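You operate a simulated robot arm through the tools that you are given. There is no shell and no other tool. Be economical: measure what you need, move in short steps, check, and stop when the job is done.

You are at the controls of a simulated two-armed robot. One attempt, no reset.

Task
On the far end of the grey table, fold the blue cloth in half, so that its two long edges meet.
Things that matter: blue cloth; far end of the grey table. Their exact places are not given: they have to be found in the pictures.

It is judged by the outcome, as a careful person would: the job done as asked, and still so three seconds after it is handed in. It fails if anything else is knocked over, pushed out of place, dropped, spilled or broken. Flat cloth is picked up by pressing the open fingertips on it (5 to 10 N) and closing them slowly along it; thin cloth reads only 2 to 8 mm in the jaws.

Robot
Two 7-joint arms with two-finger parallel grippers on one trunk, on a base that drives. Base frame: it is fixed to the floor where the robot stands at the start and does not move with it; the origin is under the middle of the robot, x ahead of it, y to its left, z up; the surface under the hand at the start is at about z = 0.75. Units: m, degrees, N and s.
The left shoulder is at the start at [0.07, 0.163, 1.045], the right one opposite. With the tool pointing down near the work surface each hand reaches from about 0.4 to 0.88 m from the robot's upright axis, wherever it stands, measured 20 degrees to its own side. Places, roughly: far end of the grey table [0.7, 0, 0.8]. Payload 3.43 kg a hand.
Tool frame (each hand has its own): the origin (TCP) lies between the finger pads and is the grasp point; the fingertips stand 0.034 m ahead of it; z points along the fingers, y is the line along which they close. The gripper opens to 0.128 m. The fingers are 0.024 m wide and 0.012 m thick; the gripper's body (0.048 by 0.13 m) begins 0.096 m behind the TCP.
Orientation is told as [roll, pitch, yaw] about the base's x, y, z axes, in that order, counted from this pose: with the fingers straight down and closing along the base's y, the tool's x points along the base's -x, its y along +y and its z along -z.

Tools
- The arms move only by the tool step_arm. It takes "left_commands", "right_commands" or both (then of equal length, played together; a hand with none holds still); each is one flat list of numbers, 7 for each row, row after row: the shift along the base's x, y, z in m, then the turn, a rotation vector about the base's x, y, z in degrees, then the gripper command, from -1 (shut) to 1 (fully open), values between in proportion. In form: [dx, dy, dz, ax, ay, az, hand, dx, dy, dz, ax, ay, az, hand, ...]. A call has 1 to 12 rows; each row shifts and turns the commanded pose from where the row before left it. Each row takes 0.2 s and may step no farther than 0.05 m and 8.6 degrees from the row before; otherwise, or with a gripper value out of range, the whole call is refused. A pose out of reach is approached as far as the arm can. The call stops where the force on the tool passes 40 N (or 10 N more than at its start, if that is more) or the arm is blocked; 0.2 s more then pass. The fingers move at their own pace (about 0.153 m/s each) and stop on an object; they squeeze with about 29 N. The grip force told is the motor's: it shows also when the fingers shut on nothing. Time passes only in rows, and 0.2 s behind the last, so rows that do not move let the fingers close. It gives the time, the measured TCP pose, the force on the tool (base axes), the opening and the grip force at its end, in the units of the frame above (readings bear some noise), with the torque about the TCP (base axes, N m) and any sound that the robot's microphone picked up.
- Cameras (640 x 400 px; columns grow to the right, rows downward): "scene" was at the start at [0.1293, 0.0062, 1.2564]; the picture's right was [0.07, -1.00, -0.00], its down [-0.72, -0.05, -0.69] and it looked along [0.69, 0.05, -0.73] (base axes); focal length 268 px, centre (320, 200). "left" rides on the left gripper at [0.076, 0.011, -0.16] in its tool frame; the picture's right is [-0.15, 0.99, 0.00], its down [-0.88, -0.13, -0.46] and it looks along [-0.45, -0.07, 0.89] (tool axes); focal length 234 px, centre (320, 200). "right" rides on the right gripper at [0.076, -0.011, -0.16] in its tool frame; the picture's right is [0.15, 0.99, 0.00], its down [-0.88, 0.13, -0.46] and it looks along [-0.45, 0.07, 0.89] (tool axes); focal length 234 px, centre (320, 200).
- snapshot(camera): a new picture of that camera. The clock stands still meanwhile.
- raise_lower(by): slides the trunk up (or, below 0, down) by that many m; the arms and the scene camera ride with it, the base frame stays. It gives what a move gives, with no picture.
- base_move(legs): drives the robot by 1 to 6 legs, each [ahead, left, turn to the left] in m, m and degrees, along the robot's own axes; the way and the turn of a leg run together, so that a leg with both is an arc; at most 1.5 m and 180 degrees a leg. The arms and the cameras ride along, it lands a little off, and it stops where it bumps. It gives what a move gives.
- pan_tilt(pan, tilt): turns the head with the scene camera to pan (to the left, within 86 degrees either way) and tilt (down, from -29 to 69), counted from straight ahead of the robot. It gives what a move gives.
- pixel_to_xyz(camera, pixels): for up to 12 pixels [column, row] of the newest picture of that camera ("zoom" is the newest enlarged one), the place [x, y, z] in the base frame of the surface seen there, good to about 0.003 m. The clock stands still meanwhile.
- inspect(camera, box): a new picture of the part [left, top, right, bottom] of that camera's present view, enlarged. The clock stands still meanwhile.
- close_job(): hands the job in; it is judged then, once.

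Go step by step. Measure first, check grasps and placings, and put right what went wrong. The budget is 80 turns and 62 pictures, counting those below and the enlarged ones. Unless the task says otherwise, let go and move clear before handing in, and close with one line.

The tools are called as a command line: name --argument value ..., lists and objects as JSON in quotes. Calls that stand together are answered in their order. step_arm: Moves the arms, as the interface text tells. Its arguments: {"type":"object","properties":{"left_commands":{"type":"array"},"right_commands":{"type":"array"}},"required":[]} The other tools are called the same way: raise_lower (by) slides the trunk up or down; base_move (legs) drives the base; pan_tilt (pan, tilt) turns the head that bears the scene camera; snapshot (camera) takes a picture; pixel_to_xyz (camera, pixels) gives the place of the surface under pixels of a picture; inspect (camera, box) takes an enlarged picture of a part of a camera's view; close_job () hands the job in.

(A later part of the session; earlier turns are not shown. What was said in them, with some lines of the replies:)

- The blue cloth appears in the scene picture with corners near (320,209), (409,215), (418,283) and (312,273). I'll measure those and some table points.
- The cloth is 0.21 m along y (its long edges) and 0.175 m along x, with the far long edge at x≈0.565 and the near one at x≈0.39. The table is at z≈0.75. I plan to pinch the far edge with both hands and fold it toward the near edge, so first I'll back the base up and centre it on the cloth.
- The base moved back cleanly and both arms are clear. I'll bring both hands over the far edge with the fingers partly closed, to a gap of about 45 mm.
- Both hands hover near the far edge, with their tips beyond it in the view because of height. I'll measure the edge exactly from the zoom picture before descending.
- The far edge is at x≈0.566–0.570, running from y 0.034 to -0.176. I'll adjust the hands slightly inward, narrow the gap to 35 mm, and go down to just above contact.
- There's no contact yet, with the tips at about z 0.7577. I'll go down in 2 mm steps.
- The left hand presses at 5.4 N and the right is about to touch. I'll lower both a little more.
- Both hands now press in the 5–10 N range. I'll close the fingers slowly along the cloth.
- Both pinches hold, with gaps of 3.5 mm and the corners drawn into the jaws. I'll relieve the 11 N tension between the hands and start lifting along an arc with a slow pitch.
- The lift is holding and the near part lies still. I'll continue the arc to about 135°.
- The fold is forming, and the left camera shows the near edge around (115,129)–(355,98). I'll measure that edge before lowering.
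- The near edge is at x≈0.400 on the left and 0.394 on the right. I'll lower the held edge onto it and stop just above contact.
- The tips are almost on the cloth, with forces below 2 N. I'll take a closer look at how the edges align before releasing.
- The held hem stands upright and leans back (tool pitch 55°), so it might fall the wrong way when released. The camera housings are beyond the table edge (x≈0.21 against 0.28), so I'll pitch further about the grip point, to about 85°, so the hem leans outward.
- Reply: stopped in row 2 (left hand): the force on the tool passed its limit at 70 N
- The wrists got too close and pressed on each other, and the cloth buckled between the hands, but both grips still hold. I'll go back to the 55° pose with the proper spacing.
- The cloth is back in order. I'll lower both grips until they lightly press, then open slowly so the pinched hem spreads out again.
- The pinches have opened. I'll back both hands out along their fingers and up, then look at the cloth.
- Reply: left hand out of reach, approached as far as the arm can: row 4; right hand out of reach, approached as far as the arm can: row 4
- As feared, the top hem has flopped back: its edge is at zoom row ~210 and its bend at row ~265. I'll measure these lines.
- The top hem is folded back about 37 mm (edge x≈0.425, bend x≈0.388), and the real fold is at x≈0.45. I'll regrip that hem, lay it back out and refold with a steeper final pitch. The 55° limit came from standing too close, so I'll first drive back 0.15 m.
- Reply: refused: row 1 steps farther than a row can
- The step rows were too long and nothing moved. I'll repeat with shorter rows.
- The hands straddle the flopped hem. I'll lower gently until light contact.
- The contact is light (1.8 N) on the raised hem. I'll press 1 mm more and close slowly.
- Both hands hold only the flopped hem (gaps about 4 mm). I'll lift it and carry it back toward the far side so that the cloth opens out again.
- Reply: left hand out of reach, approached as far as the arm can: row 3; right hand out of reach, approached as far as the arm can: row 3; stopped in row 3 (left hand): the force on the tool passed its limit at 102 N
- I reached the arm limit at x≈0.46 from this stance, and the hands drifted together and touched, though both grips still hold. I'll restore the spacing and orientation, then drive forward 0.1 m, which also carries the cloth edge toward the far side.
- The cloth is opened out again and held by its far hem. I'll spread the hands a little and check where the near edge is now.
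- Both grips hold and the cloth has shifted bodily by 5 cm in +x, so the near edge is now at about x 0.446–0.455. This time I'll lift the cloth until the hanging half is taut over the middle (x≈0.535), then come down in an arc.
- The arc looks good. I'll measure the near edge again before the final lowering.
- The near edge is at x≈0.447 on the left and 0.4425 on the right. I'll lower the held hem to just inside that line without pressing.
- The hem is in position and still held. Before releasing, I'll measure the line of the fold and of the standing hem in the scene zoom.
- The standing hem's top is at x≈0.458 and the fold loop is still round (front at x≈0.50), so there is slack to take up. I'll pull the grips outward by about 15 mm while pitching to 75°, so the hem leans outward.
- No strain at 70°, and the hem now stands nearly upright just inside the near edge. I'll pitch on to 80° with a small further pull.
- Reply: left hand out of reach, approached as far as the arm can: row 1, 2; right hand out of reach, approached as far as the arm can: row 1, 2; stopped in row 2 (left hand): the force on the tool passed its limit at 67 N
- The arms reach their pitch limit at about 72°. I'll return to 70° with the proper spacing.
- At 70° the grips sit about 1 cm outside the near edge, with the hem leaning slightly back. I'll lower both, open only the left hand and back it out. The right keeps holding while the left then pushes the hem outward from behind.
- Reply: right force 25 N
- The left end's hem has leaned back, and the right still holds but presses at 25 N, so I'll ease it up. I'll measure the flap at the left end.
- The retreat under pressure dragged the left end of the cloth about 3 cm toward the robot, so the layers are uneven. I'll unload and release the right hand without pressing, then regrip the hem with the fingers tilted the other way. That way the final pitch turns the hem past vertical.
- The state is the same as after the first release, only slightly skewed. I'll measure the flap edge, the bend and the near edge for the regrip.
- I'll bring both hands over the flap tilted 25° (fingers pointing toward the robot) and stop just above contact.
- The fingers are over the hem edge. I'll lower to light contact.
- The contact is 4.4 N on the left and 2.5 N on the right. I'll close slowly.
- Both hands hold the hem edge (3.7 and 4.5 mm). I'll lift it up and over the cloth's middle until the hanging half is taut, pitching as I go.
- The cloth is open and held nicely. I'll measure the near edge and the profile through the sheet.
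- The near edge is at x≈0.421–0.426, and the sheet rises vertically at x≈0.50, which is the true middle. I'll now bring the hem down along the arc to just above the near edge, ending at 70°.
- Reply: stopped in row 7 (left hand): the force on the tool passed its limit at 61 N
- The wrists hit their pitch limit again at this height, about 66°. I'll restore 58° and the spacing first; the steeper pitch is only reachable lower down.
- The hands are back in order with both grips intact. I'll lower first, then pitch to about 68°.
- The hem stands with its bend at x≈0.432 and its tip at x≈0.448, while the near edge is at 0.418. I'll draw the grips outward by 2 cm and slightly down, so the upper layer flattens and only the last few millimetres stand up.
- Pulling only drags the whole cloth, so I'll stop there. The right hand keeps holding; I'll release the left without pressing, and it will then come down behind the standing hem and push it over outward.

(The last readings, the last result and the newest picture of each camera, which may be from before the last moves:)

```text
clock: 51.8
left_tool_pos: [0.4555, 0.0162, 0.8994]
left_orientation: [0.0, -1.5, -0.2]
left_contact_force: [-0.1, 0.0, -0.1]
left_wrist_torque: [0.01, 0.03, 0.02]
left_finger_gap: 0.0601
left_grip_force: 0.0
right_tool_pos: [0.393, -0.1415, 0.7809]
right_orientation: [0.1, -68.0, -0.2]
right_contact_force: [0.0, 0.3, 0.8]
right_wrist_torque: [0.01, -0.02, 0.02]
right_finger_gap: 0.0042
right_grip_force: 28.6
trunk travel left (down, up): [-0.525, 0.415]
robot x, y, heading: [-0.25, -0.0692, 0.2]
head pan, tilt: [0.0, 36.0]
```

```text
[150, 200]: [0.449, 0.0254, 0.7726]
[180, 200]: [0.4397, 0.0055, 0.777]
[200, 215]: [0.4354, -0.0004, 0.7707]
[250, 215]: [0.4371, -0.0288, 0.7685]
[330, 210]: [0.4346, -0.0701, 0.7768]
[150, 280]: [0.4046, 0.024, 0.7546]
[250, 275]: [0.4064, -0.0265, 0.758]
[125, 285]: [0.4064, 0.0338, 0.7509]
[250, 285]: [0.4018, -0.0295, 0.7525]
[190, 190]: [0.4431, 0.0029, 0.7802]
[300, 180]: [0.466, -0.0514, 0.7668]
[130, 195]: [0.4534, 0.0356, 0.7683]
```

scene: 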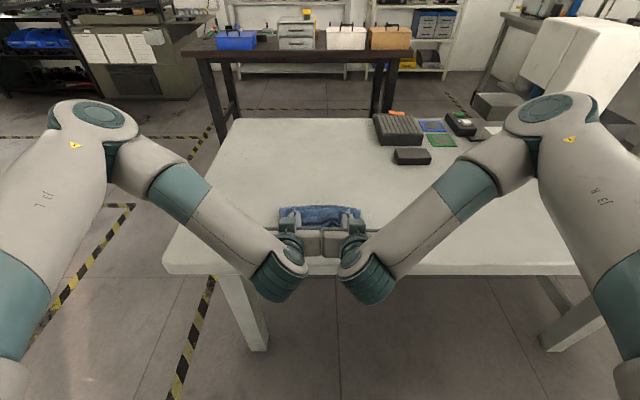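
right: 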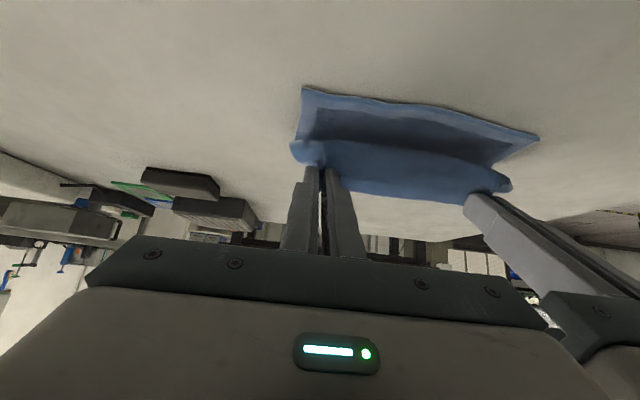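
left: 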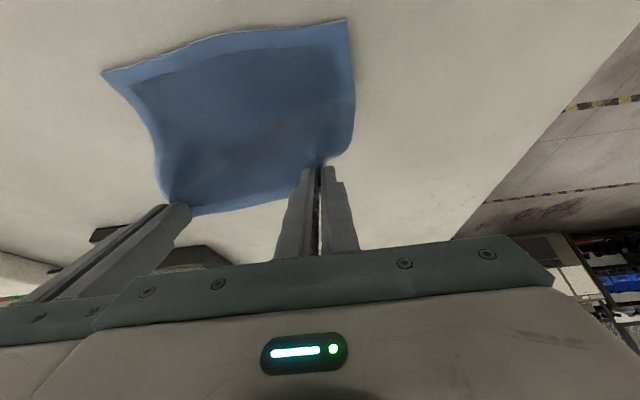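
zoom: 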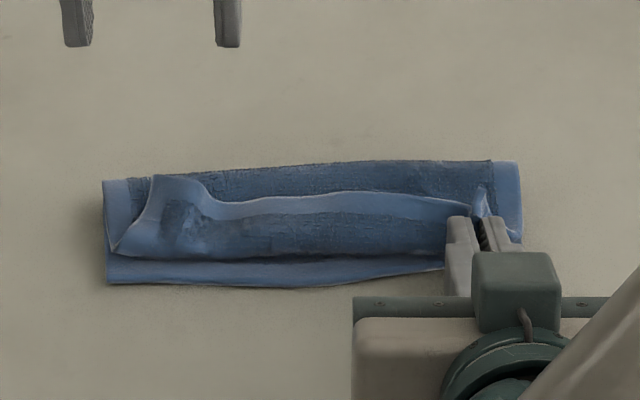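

Without pressing, the bend is at x≈0.418 and the near edge at x≈0.402, so the layers are close to right. The flopped hem's edge is at x≈0.44–0.45, z≈0.77–0.78. I'll bring the left fingertips down behind it and sweep toward the robot to flip it over.

step_arm --left_commands '[0.02, -0.012, -0.04, 0, 1.5, 0, -0.375, 0, -0.006, -0.04, 0, 0, 0, -0.375, 0, 0, -0.014, 0, 0, 0, -0.375, 0, 0, -0.006, 0, 0, 0, -0.375, -0.008, 0, 0, 0, 0, 0, -0.375, -0.01, 0, 0, 0, 0, 0, -0.375, -0.01, 0, 0, 0, 0, 0, -0.375, -0.01, 0, 0.001, 0, 0, 0, -0.375, -0.01, 0, 0.001, 0, 0, 0, -0.375, -0.01, 0, 0.001, 0, 0, 0, -0.375]'

inspect --camera "left" --box '[100, 90, 420, 250]'

```text
clock: 54.0
left_tool_pos: [0.4182, -0.0009, 0.8029]
left_orientation: [0.1, -0.4, 0.0]
left_contact_force: [0.4, -1.1, 0.1]
left_wrist_torque: [-0.02, -0.02, 0.01]
left_finger_gap: 0.0399
left_grip_force: 0.0
right_tool_pos: [0.3921, -0.1417, 0.7825]
right_orientation: [0.2, -68.0, -0.2]
right_contact_force: [-0.6, 0.0, 0.5]
right_wrist_torque: [0.01, -0.03, 0.0]
right_finger_gap: 0.0041
right_grip_force: 28.7
trunk travel left (down, up): [-0.525, 0.415]
robot x, y, heading: [-0.251, -0.065, 0.2]
head pan, tilt: [0.0, 36.0]
```

```text
2.00 times, centred on (260, 170) of left
```

zoom: 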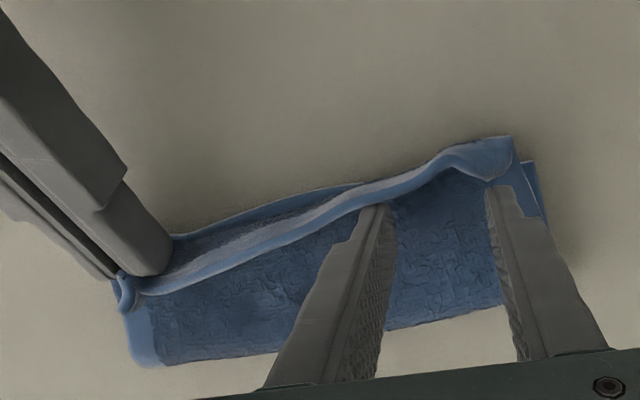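

The sweep worked: on the left the hem is pushed up and over to the near edge. I'll continue outward and then press down lightly on it.

step_arm --left_commands '[-0.008, 0, 0, 0, 0, 0, -0.375, -0.008, 0, 0, 0, 0, 0, -0.375, -0.003, 0, -0.004, 0, 0, 0, -0.375, 0, 0, -0.004, 0, 0, 0, -0.375, 0, 0, -0.003, 0, 0, 0, -0.375]'

inspect --camera "left" --box '[100, 70, 420, 230]'

```text
clock: 55.2
left_tool_pos: [0.3999, 0.0001, 0.7925]
left_orientation: [0.1, -0.3, 0.0]
left_contact_force: [1.3, 0.0, 0.5]
left_wrist_torque: [-0.04, -0.06, 0.0]
left_finger_gap: 0.0398
left_grip_force: 0.2
right_tool_pos: [0.3909, -0.1419, 0.783]
right_orientation: [0.2, -68.0, -0.2]
right_contact_force: [-0.6, 0.4, -0.2]
right_wrist_torque: [-0.01, 0.01, 0.01]
right_finger_gap: 0.0043
right_grip_force: 28.7
trunk travel left (down, up): [-0.525, 0.415]
robot x, y, heading: [-0.2457, -0.0673, 0.2]
head pan, tilt: [0.0, 36.0]
```

```text
2.00 times, centred on (260, 150) of left
```

zoom: 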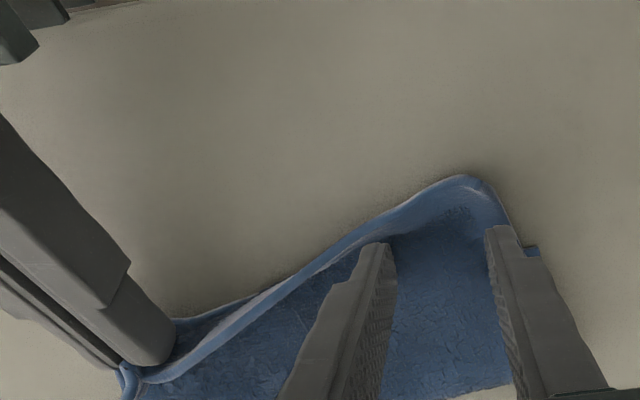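

The left hem now lies outward. I'll pin it lightly with the left fingers while the right hand releases and backs out in the same way.

step_arm --left_commands '[0, 0, -0.002, 0, 0, 0, -0.375, 0, 0, 0, 0, 0, 0, -0.375, 0, 0, 0, 0, 0, 0, -0.375, 0, 0, 0, 0, 0, 0, -0.375, 0, 0, 0, 0, 0, 0, -0.375, 0, 0, 0, 0, 0, 0, -0.375, 0, 0, 0, 0, 0, 0, -0.375, 0, 0, 0, 0, 0, 0, -0.375, 0, 0, 0, 0, 0, 0, -0.375, 0, 0, 0, 0, 0, 0, -0.375, 0, 0, 0, 0, 0, 0, -0.375, 0, 0, 0, 0, 0, 0, -0.375]' --right_commands '[0, 0, 0.001, 0, 0, 0, -0.7, 0, 0, 0, 0, 0, 0, -0.4, -0.01, 0, 0.006, 0, 0, 0, -0.4, -0.015, -0.003, 0.015, 0, 0, 0, -0.375, -0.005, -0.006, 0.035, 0, 8, 0, -0.375, 0, -0.006, 0.04, 0, 8, 0, -0.375, 0.02, 0, 0.02, 0, 8, 0, -0.375, 0.03, 0, 0, 0, 8, 0, -0.375, 0.03, 0, 0, 0, 8.5, 0, -0.375, 0.03, 0, 0, 0, 8.5, 0, -0.375, 0.005, 0, 0, 0, 8.5, 0, -0.375, 0, 0, 0, 0, 8.5, 0, -0.375]'

snapshot --camera "right"

pixel_to_xyz --camera "right" --pixels '[[330, 150], [350, 150], [370, 150], [340, 130], [340, 140], [340, 160], [340, 170], [340, 180], [400, 150], [400, 165]]'

```text
clock: 57.8
left_tool_pos: [0.399, -0.0014, 0.7898]
left_orientation: [0.0, -0.3, -0.1]
left_contact_force: [-0.2, -0.2, 3.9]
left_wrist_torque: [0.01, 0.03, 0.0]
left_finger_gap: 0.0398
left_grip_force: 0.0
right_tool_pos: [0.4756, -0.1558, 0.8984]
right_orientation: [0.0, -1.9, 0.1]
right_contact_force: [-0.3, 0.5, -0.3]
right_wrist_torque: [-0.01, 0.04, -0.02]
right_finger_gap: 0.0401
right_grip_force: 0.1
trunk travel left (down, up): [-0.525, 0.415]
robot x, y, heading: [-0.2484, -0.064, 0.2]
head pan, tilt: [0.0, 36.0]
```

```text
9 pictures are left
```

right: 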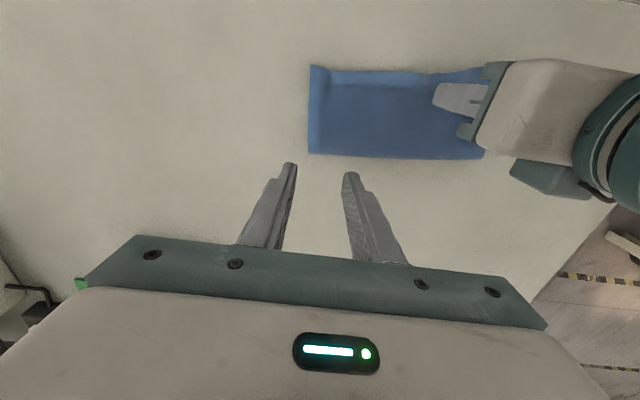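

```text
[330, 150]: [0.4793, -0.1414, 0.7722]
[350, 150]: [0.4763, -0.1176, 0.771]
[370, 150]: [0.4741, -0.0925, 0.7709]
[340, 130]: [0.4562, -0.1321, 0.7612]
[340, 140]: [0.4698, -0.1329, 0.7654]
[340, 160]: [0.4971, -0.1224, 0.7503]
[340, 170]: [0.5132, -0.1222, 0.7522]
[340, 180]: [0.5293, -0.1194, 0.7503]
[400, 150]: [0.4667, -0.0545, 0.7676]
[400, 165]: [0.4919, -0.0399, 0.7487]
```

The right end has fallen open by itself, and the cloth now looks like a clean folded rectangle with its fold at x≈0.48. I'll lift the left hand straight up and look from the scene camera.

step_arm --left_commands '[0, 0, 0.005, 0, 0, 0, -0.375, 0, 0, 0.03, 0, 0, 0, -0.375, 0, 0.02, 0.04, 0, 0, 0, -0.375, 0, 0.04, 0.03, 0, 0, 0, -0.375, 0, 0.04, 0, 0, 0, 0, -0.375, 0, 0.04, 0, 0, 0, 0, -0.375]' --right_commands '[0, 0, 0, 0, 0, 0, -0.375, 0, 0, 0, 0, 0, 0, -0.375, 0, -0.02, 0.02, 0, 0, 0, -0.375, 0, -0.04, 0, 0, 0, 0, -0.375, 0, -0.04, 0, 0, 0, 0, -0.375, 0, -0.02, 0, 0, 0, 0, -0.375]'

inspect --camera "scene" --box '[260, 190, 380, 265]'

pixel_to_xyz --camera "zoom" --pixels '[[320, 160], [320, 170], [320, 190], [320, 210], [320, 230], [320, 250], [320, 260], [320, 270], [320, 280], [320, 290], [320, 300], [320, 310]]'

```text
clock: 59.2
left_tool_pos: [0.3995, 0.1402, 0.8953]
left_orientation: [-0.1, -0.4, -0.1]
left_contact_force: [-0.3, 0.0, -0.4]
left_wrist_torque: [0.0, 0.0, 0.0]
left_finger_gap: 0.0399
left_grip_force: 0.0
right_tool_pos: [0.4757, -0.2753, 0.9201]
right_orientation: [-0.1, -2.0, -0.1]
right_contact_force: [-0.7, 0.1, 0.4]
right_wrist_torque: [0.01, -0.01, -0.01]
right_finger_gap: 0.0399
right_grip_force: 0.0
trunk travel left (down, up): [-0.525, 0.415]
robot x, y, heading: [-0.2464, -0.0645, 0.1]
head pan, tilt: [0.0, 36.0]
```

```text
5.33 times, centred on (320, 228) of scene
```

zoom: 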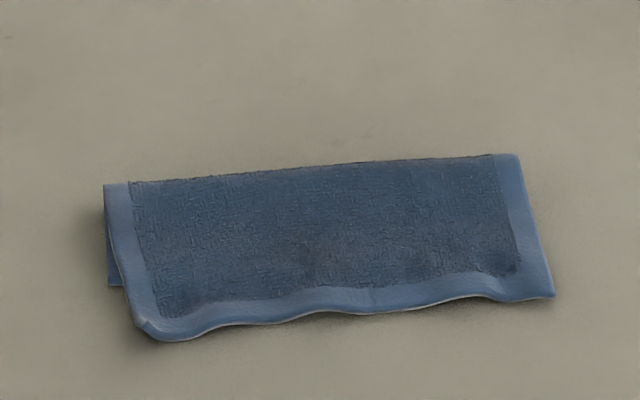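

```text
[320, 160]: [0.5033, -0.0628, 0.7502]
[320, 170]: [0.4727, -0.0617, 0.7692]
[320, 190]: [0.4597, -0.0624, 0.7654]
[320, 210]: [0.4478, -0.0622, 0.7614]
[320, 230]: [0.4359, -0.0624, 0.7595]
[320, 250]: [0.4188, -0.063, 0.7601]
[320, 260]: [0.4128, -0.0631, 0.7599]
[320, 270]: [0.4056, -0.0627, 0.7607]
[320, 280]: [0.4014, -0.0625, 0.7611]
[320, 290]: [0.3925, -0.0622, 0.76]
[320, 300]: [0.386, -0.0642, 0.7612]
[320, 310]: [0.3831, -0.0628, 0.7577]
```

This is a real fold now, and the top layer's long edge lies slightly past the bottom one. I'll measure the overhang at several places.

pixel_to_xyz --camera "zoom" --pixels '[[112, 284], [108, 190], [130, 184], [150, 332], [180, 338], [220, 325], [290, 315], [370, 310], [440, 300], [500, 296], [550, 295], [518, 158]]'

snapshot --camera "left"

```text
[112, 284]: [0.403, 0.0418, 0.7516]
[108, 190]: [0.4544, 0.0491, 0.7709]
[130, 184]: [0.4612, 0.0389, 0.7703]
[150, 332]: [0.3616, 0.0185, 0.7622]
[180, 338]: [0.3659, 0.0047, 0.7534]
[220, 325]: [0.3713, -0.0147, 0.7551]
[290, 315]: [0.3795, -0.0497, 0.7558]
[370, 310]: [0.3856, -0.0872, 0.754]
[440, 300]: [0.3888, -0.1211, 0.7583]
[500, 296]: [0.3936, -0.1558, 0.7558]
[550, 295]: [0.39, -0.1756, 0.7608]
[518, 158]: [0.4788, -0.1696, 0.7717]
```

```text
7 pictures are left
```

left: 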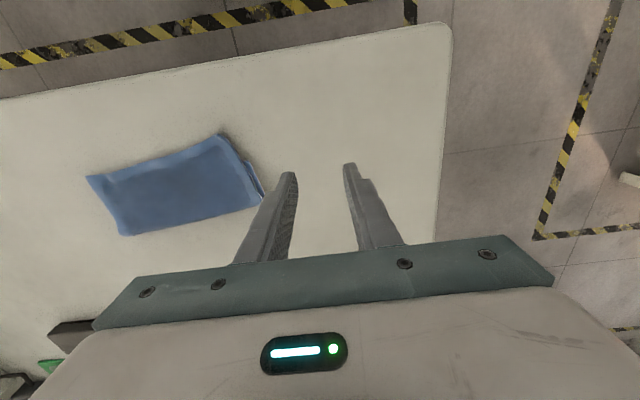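

The overhang is about 4 cm at the left corner and 2 cm at the right, so it needs correcting. The hem now points outward, so I can pinch it with vertical fingers, lift the top half until taut over the true middle, and lay it down again. First I'll position both hands over the hem.

step_arm --left_commands '[-0.0049, -0.0373, -0.0163, 0, 0, 0, -0.45, -0.0049, -0.0373, -0.0163, 0, 0, 0, -0.45, -0.0049, -0.0373, -0.0163, 0, 0, 0, -0.45, -0.0049, -0.0373, -0.0163, 0, 0, 0, -0.45, 0, 0, -0.02, 0, 0, 0, -0.45, 0, 0, -0.014, 0, 0, 0, -0.45, 0, 0, 0, 0, 0, 0, -0.45]' --right_commands '[-0.0194, 0.0316, -0.0225, 0, 0.5, 0, -0.45, -0.0194, 0.0316, -0.0225, 0, 0.5, 0, -0.45, -0.0194, 0.0316, -0.0225, 0, 0.5, 0, -0.45, -0.0194, 0.0316, -0.0225, 0, 0.5, 0, -0.45, 0, 0, -0.02, 0, 0, 0, -0.45, 0, 0, -0.012, 0, 0, 0, -0.45, 0, 0, 0, 0, 0, 0, -0.45]'

```text
clock: 60.8
left_tool_pos: [0.3792, -0.0109, 0.7952]
left_orientation: [0.0, -0.4, 0.0]
left_contact_force: [0.1, 0.3, 0.1]
left_wrist_torque: [-0.04, 0.0, 0.03]
left_finger_gap: 0.0356
left_grip_force: 0.0
right_tool_pos: [0.4, -0.1489, 0.7981]
right_orientation: [-0.1, 0.1, 0.0]
right_contact_force: [-0.3, -0.2, -0.1]
right_wrist_torque: [-0.01, 0.02, 0.0]
right_finger_gap: 0.0356
right_grip_force: 0.1
trunk travel left (down, up): [-0.525, 0.415]
robot x, y, heading: [-0.247, -0.0611, 0.0]
head pan, tilt: [0.0, 36.0]
```

No contact yet. I'll lower in small steps.

step_arm --left_commands '[0, 0.001, -0.003, 0, 0, 0, -0.45, 0, 0, -0.003, 0, 0, 0, -0.45]' --right_commands '[0, 0, -0.003, 0, 0, 0, -0.45, 0, 0, -0.003, 0, 0, 0, -0.45]'

```text
clock: 61.4
left_tool_pos: [0.3786, -0.01, 0.788]
left_orientation: [0.1, -0.3, 0.0]
left_contact_force: [-0.3, -0.1, 0.4]
left_wrist_torque: [-0.02, -0.01, 0.0]
left_finger_gap: 0.0353
left_grip_force: 0.0
right_tool_pos: [0.3996, -0.1498, 0.7925]
right_orientation: [-0.1, 0.1, -0.1]
right_contact_force: [-0.6, 0.3, -0.2]
right_wrist_torque: [-0.01, 0.0, 0.0]
right_finger_gap: 0.0354
right_grip_force: 0.0
trunk travel left (down, up): [-0.525, 0.415]
robot x, y, heading: [-0.2519, -0.0637, 0.1]
head pan, tilt: [0.0, 36.0]
```

step_arm --left_commands '[0, 0, -0.001, 0, 0, 0, -0.45, 0, 0, -0.001, 0, 0, 0, -0.45]' --right_commands '[0, 0, -0.0025, 0, 0, 0, -0.45, 0, 0, -0.0015, 0, 0, 0, -0.45]'

```text
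clock: 62.0
left_tool_pos: [0.3794, -0.0102, 0.7875]
left_orientation: [0.0, -0.5, 0.0]
left_contact_force: [-0.4, 0.0, 2.2]
left_wrist_torque: [0.03, 0.03, -0.02]
left_finger_gap: 0.0352
left_grip_force: 0.0
right_tool_pos: [0.3982, -0.1499, 0.7892]
right_orientation: [0.1, -0.1, -0.1]
right_contact_force: [-0.1, -0.2, 1.4]
right_wrist_torque: [0.02, -0.04, 0.02]
right_finger_gap: 0.0352
right_grip_force: 0.0
trunk travel left (down, up): [-0.525, 0.415]
robot x, y, heading: [-0.2488, -0.066, 0.1]
head pan, tilt: [0.0, 36.0]
```

The contact is light. I'll press a touch more and close slowly.

step_arm --left_commands '[0, 0, -0.0008, 0, 0, 0, -0.45, 0, 0, 0, 0, 0, 0, -0.52, 0, 0, 0, 0, 0, 0, -0.59, 0, 0, 0, 0, 0, 0, -0.66, 0, 0, 0, 0, 0, 0, -0.73, 0, 0, 0, 0, 0, 0, -0.8, 0, 0, 0, 0, 0, 0, -0.87, 0, 0, 0, 0, 0, 0, -0.94, 0, 0, 0, 0, 0, 0, -1, 0, 0, 0, 0, 0, 0, -1, 0, 0, 0, 0, 0, 0, -1]' --right_commands '[0, 0, -0.001, 0, 0, 0, -0.45, 0, 0, 0, 0, 0, 0, -0.52, 0, 0, 0, 0, 0, 0, -0.59, 0, 0, 0, 0, 0, 0, -0.66, 0, 0, 0, 0, 0, 0, -0.73, 0, 0, 0, 0, 0, 0, -0.8, 0, 0, 0, 0, 0, 0, -0.87, 0, 0, 0, 0, 0, 0, -0.94, 0, 0, 0, 0, 0, 0, -1, 0, 0, 0, 0, 0, 0, -1, 0, 0, 0, 0, 0, 0, -1]'

snapshot --camera "left"

```text
clock: 64.4
left_tool_pos: [0.3786, -0.0099, 0.7881]
left_orientation: [0.1, -0.4, 0.0]
left_contact_force: [-0.2, 0.2, 4.3]
left_wrist_torque: [0.04, 0.02, -0.02]
left_finger_gap: 0.0
left_grip_force: 29.1
right_tool_pos: [0.3966, -0.1497, 0.7875]
right_orientation: [0.0, -0.2, -0.1]
right_contact_force: [0.2, 0.4, 5.3]
right_wrist_torque: [-0.02, -0.04, 0.0]
right_finger_gap: 0.0043
right_grip_force: 29.3
trunk travel left (down, up): [-0.525, 0.415]
robot x, y, heading: [-0.248, -0.0623, 0.4]
head pan, tilt: [0.0, 36.0]
```

```text
6 pictures are left
```

left: 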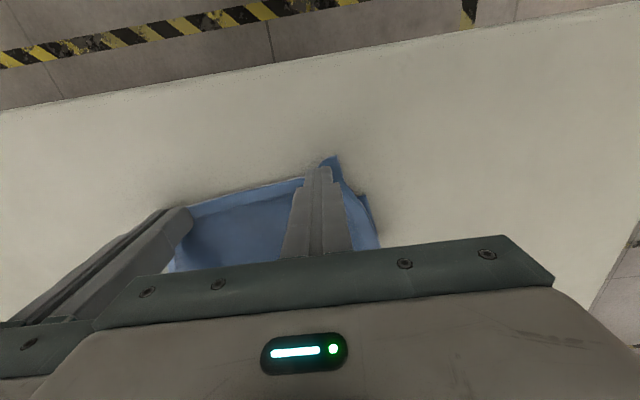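

The right hand gripped (4.3 mm), but the left slid over the cloth (gap 0). I'll lift the left slightly, reopen, move 5 mm further onto the cloth and press more firmly.

step_arm --left_commands '[0, 0, 0.006, 0, 0, 0, -1, 0, 0, 0.004, 0, 0, 0, -0.45, 0.005, 0.001, 0, 0, 0, 0, -0.45, 0, 0, -0.006, 0, 0, 0, -0.45, 0, 0, -0.004, 0, 0, 0, -0.45, 0, 0, -0.001, 0, 0, 0, -0.45]'

```text
clock: 65.8
left_tool_pos: [0.3839, -0.008, 0.7876]
left_orientation: [0.0, -0.5, 0.0]
left_contact_force: [-0.3, 0.6, 7.7]
left_wrist_torque: [0.02, 0.02, 0.0]
left_finger_gap: 0.0352
left_grip_force: 0.0
right_tool_pos: [0.3981, -0.1498, 0.7878]
right_orientation: [0.1, -0.1, 0.0]
right_contact_force: [0.9, 0.1, 5.7]
right_wrist_torque: [0.01, -0.08, -0.03]
right_finger_gap: 0.0038
right_grip_force: 29.5
trunk travel left (down, up): [-0.525, 0.415]
robot x, y, heading: [-0.2503, -0.0657, 0.2]
head pan, tilt: [0.0, 36.0]
```

The left is pressing at 7.7 N. I'll close slowly.

step_arm --left_commands '[0, 0, 0, 0, 0, 0, -0.52, 0, 0, 0, 0, 0, 0, -0.59, 0, 0, 0, 0, 0, 0, -0.66, 0, 0, 0, 0, 0, 0, -0.73, 0, 0, 0, 0, 0, 0, -0.8, 0, 0, 0, 0, 0, 0, -0.87, 0, 0, 0, 0, 0, 0, -0.94, 0, 0, 0, 0, 0, 0, -1, 0, 0, 0, 0, 0, 0, -1, 0, 0, 0, 0, 0, 0, -1]'

```text
clock: 68.0
left_tool_pos: [0.3837, -0.0086, 0.7869]
left_orientation: [0.0, -0.5, -0.1]
left_contact_force: [0.9, -7.9, 10.1]
left_wrist_torque: [-0.23, -0.06, -0.03]
left_finger_gap: 0.0038
left_grip_force: 29.2
right_tool_pos: [0.3973, -0.1494, 0.787]
right_orientation: [0.0, -0.1, -0.1]
right_contact_force: [-0.3, 6.6, 4.2]
right_wrist_torque: [0.17, 0.02, 0.05]
right_finger_gap: 0.0037
right_grip_force: 28.7
trunk travel left (down, up): [-0.525, 0.415]
robot x, y, heading: [-0.2466, -0.0643, 0.1]
head pan, tilt: [0.0, 36.0]
```

Both grips hold (3.8 and 3.7 mm). I'll lift the top half up and over until it is taut above x≈0.49, shifting 1.5 cm in +y to line up the short sides.

step_arm --left_commands '[0, 0, 0.02, 0, 0, 0, -1, 0.005, 0.002, 0.02, 0, 0, 0, -1, 0.015, 0.002, 0.02, 0, 0, 0, -1, 0.02, 0.002, 0.015, 0, 0, 0, -1, 0.022, 0.003, 0.003, 0, 0, 0, -1, 0.022, 0.003, 0, 0, 0, 0, -1, 0.022, 0.003, 0, 0, 0, 0, -1, 0, 0, 0, 0, 0, 0, -1]' --right_commands '[0, 0, 0.02, 0, 0, 0, -1, 0.004, 0.002, 0.02, 0, 0, 0, -1, 0.014, 0.002, 0.02, 0, 0, 0, -1, 0.019, 0.002, 0.015, 0, 0, 0, -1, 0.021, 0.003, 0.003, 0, 0, 0, -1, 0.021, 0.003, 0, 0, 0, 0, -1, 0.021, 0.003, 0, 0, 0, 0, -1, 0, 0, 0, 0, 0, 0, -1]'

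snapshot --camera "left"

```text
clock: 69.8
left_tool_pos: [0.4905, 0.0062, 0.8642]
left_orientation: [0.1, -0.4, -0.1]
left_contact_force: [1.0, -6.8, -0.3]
left_wrist_torque: [-0.25, -0.05, 0.0]
left_finger_gap: 0.0038
left_grip_force: 28.8
right_tool_pos: [0.4977, -0.1348, 0.8644]
right_orientation: [0.1, 0.0, -0.1]
right_contact_force: [-0.7, 6.6, -0.1]
right_wrist_torque: [0.26, 0.04, 0.04]
right_finger_gap: 0.0038
right_grip_force: 28.8
trunk travel left (down, up): [-0.525, 0.415]
robot x, y, heading: [-0.2499, -0.0606, 0.3]
head pan, tilt: [0.0, 36.0]
```

```text
5 pictures are left
```

left: 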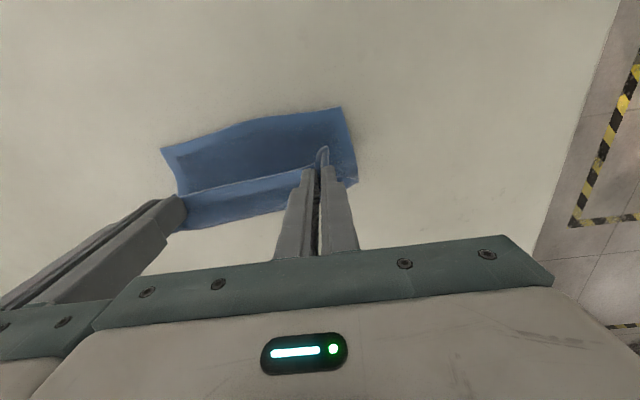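

pixel_to_xyz --camera "left" --pixels '[[339, 110], [300, 115], [250, 123], [200, 138], [165, 151], [250, 150], [250, 165], [250, 175], [250, 182], [250, 195], [250, 210], [354, 178]]'

```text
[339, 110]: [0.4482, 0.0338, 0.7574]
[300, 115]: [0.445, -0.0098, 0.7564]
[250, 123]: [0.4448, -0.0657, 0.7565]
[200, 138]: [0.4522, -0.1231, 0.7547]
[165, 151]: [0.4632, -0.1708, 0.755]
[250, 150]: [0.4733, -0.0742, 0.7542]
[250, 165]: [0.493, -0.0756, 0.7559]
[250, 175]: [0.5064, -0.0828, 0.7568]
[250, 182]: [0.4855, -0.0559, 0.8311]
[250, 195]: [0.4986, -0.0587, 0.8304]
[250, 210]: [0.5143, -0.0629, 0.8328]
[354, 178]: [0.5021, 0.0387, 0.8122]
```

The bottom layer came along a few centimetres: its near edge is now at x≈0.446 on the left and 0.455 at the right hand. The held edge is about 4 cm beyond it and lined up in y. I'll lower the held edge so that it lands on the near edge.

step_arm --left_commands '[-0.01, 0, -0.02, 0, 0, 0, -1, -0.008, 0, -0.02, 0, 0, 0, -1, -0.007, 0, -0.015, 0, 0, 0, -1, -0.005, 0, -0.01, 0, 0, 0, -1, -0.002, 0, -0.005, 0, 0, 0, -1, 0, 0, 0, 0, 0, 0, -1]' --right_commands '[-0.011, 0, -0.02, 0, 0, 0, -1, -0.009, 0, -0.02, 0, 0, 0, -1, -0.008, 0, -0.015, 0, 0, 0, -1, -0.006, 0, -0.01, 0, 0, 0, -1, -0.0027, 0, -0.005, 0, 0, 0, -1, 0, 0, 0, 0, 0, 0, -1]'

inspect --camera "scene" --box '[260, 170, 380, 245]'

```text
clock: 71.2
left_tool_pos: [0.4589, 0.0081, 0.7948]
left_orientation: [0.1, -0.4, 0.0]
left_contact_force: [0.4, -6.9, 0.8]
left_wrist_torque: [-0.27, -0.03, -0.01]
left_finger_gap: 0.0037
left_grip_force: 29.2
right_tool_pos: [0.4608, -0.1352, 0.7942]
right_orientation: [0.0, -0.1, -0.1]
right_contact_force: [-0.1, 5.9, 1.5]
right_wrist_torque: [0.26, 0.03, 0.0]
right_finger_gap: 0.0039
right_grip_force: 29.2
trunk travel left (down, up): [-0.525, 0.415]
robot x, y, heading: [-0.2473, -0.0648, 0.0]
head pan, tilt: [0.0, 36.0]
```

```text
5.33 times, centred on (320, 208) of scene
```

zoom: 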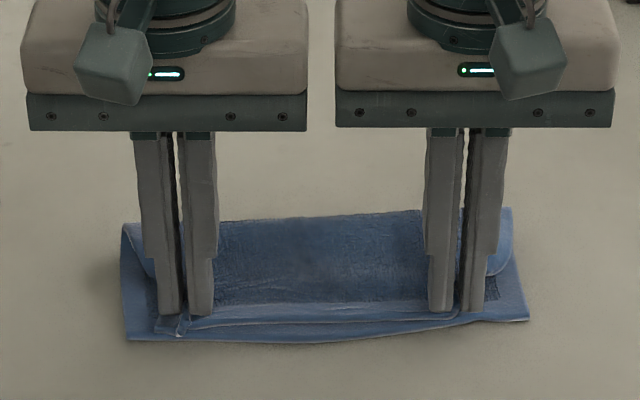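

pixel_to_xyz --camera "zoom" --pixels '[[130, 338], [180, 339], [250, 340], [320, 340], [390, 335], [450, 326], [525, 318], [180, 332], [250, 322], [320, 321], [400, 318], [450, 314]]'

```text
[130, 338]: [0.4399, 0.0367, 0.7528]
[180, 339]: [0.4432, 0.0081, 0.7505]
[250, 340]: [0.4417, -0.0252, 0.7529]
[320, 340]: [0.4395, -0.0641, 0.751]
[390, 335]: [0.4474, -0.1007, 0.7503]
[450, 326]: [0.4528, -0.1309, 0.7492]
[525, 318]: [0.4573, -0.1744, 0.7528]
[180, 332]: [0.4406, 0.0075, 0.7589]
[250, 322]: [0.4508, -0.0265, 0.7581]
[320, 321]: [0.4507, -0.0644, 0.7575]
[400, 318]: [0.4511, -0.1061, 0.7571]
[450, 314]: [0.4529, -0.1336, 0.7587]
```

The top edge now lies within about 1 cm of the bottom edge everywhere (0.451 against 0.440 in the middle, matching at the grips). I'll nudge it 6 mm outward, touch down lightly, open slowly to spread the hem, and lift straight up.

step_arm --left_commands '[-0.003, 0, 0.001, 0, 0, 0, -1, -0.003, 0, 0, 0, 0, 0, -1, 0, 0, -0.003, 0, 0, 0, -1, 0, 0, -0.001, 0, 0, 0, -0.9, 0, 0, 0, 0, 0, 0, -0.8, 0, 0, 0, 0, 0, 0, -0.7, 0, 0, 0, 0, 0, 0, -0.6, 0, 0, 0, 0, 0, 0, -0.5, 0, 0, 0, 0, 0, 0, -0.45, 0, 0, 0.004, 0, 0, 0, -0.45, 0, 0, 0.02, 0, 0, 0, -0.45, 0, 0, 0.04, 0, 0, 0, -0.45]' --right_commands '[-0.003, 0, 0.001, 0, 0, 0, -1, -0.003, 0, 0, 0, 0, 0, -1, 0, 0, -0.003, 0, 0, 0, -1, 0, 0, -0.001, 0, 0, 0, -0.9, 0, 0, 0, 0, 0, 0, -0.8, 0, 0, 0, 0, 0, 0, -0.7, 0, 0, 0, 0, 0, 0, -0.6, 0, 0, 0, 0, 0, 0, -0.5, 0, 0, 0, 0, 0, 0, -0.45, 0, 0, 0.004, 0, 0, 0, -0.45, 0, 0, 0.02, 0, 0, 0, -0.45, 0, 0, 0.04, 0, 0, 0, -0.45]'

step_arm --left_commands '[0, 0, 0.04, 0, 0, 0, -0.45, -0.01, 0.04, 0.02, 0, 0, 0, -0.45, -0.01, 0.045, 0, 0, 0, 0, -0.45, -0.01, 0.045, 0, 0, 0, 0, -0.45]' --right_commands '[0, 0, 0.04, 0, 0, 0, -0.45, -0.01, -0.04, 0.02, 0, 0, 0, -0.45, -0.01, -0.045, 0, 0, 0, 0, -0.45, -0.01, -0.045, 0, 0, 0, 0, -0.45]'

inspect --camera "scene" --box '[260, 170, 380, 245]'

```text
clock: 73.8
left_tool_pos: [0.4501, 0.0061, 0.8557]
left_orientation: [0.2, -0.3, 0.1]
left_contact_force: [-0.2, 0.3, -0.1]
left_wrist_torque: [-0.01, 0.03, -0.03]
left_finger_gap: 0.0351
left_grip_force: 0.1
right_tool_pos: [0.4541, -0.1353, 0.8567]
right_orientation: [-0.1, -0.1, -0.1]
right_contact_force: [0.5, 0.0, -1.0]
right_wrist_torque: [0.01, 0.0, 0.03]
right_finger_gap: 0.0352
right_grip_force: 0.1
trunk travel left (down, up): [-0.525, 0.415]
robot x, y, heading: [-0.2486, -0.0637, 0.1]
head pan, tilt: [0.0, 36.0]
```

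```text
clock: 74.8
left_tool_pos: [0.4221, 0.1376, 0.9147]
left_orientation: [0.1, -0.4, 0.0]
left_contact_force: [0.5, -1.2, 0.7]
left_wrist_torque: [0.0, -0.02, 0.0]
left_finger_gap: 0.0354
left_grip_force: 0.2
right_tool_pos: [0.4255, -0.2657, 0.9168]
right_orientation: [0.0, 0.0, -0.1]
right_contact_force: [-0.4, 0.7, 0.3]
right_wrist_torque: [0.01, -0.02, 0.0]
right_finger_gap: 0.0352
right_grip_force: 0.1
trunk travel left (down, up): [-0.525, 0.415]
robot x, y, heading: [-0.2498, -0.0653, 0.1]
head pan, tilt: [0.0, 36.0]
```

```text
5.33 times, centred on (320, 208) of scene
```

zoom: 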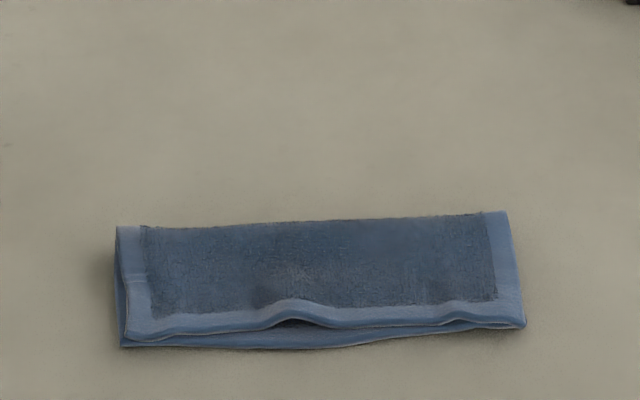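

The fold looks very good: corners match and the two long edges lie together. I'll do a last measurement of the remaining offset.

pixel_to_xyz --camera "zoom" --pixels '[[132, 337], [122, 345], [200, 330], [200, 345], [240, 328], [240, 346], [330, 325], [330, 345], [420, 324], [420, 334], [520, 325], [320, 222]]'

```text
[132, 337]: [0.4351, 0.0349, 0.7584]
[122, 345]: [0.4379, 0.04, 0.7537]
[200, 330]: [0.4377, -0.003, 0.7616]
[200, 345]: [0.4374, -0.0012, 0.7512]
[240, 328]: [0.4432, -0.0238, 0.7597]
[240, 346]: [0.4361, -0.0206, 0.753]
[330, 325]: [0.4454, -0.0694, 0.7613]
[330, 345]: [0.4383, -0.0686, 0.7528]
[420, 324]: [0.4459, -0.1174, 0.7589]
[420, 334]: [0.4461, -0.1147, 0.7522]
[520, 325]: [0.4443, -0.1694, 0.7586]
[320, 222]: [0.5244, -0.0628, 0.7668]
```

The two long edges agree to within about 7 mm along their whole length. Both hands are clear and nothing else was touched, so I'm handing the job in.

close_job

```text
The job is handed in.
```

The blue cloth is folded in half on the grey table, with its two long edges lying within about 7 mm of each other. It sits about 5 cm farther from the robot than where it started, and both hands are open and clear.
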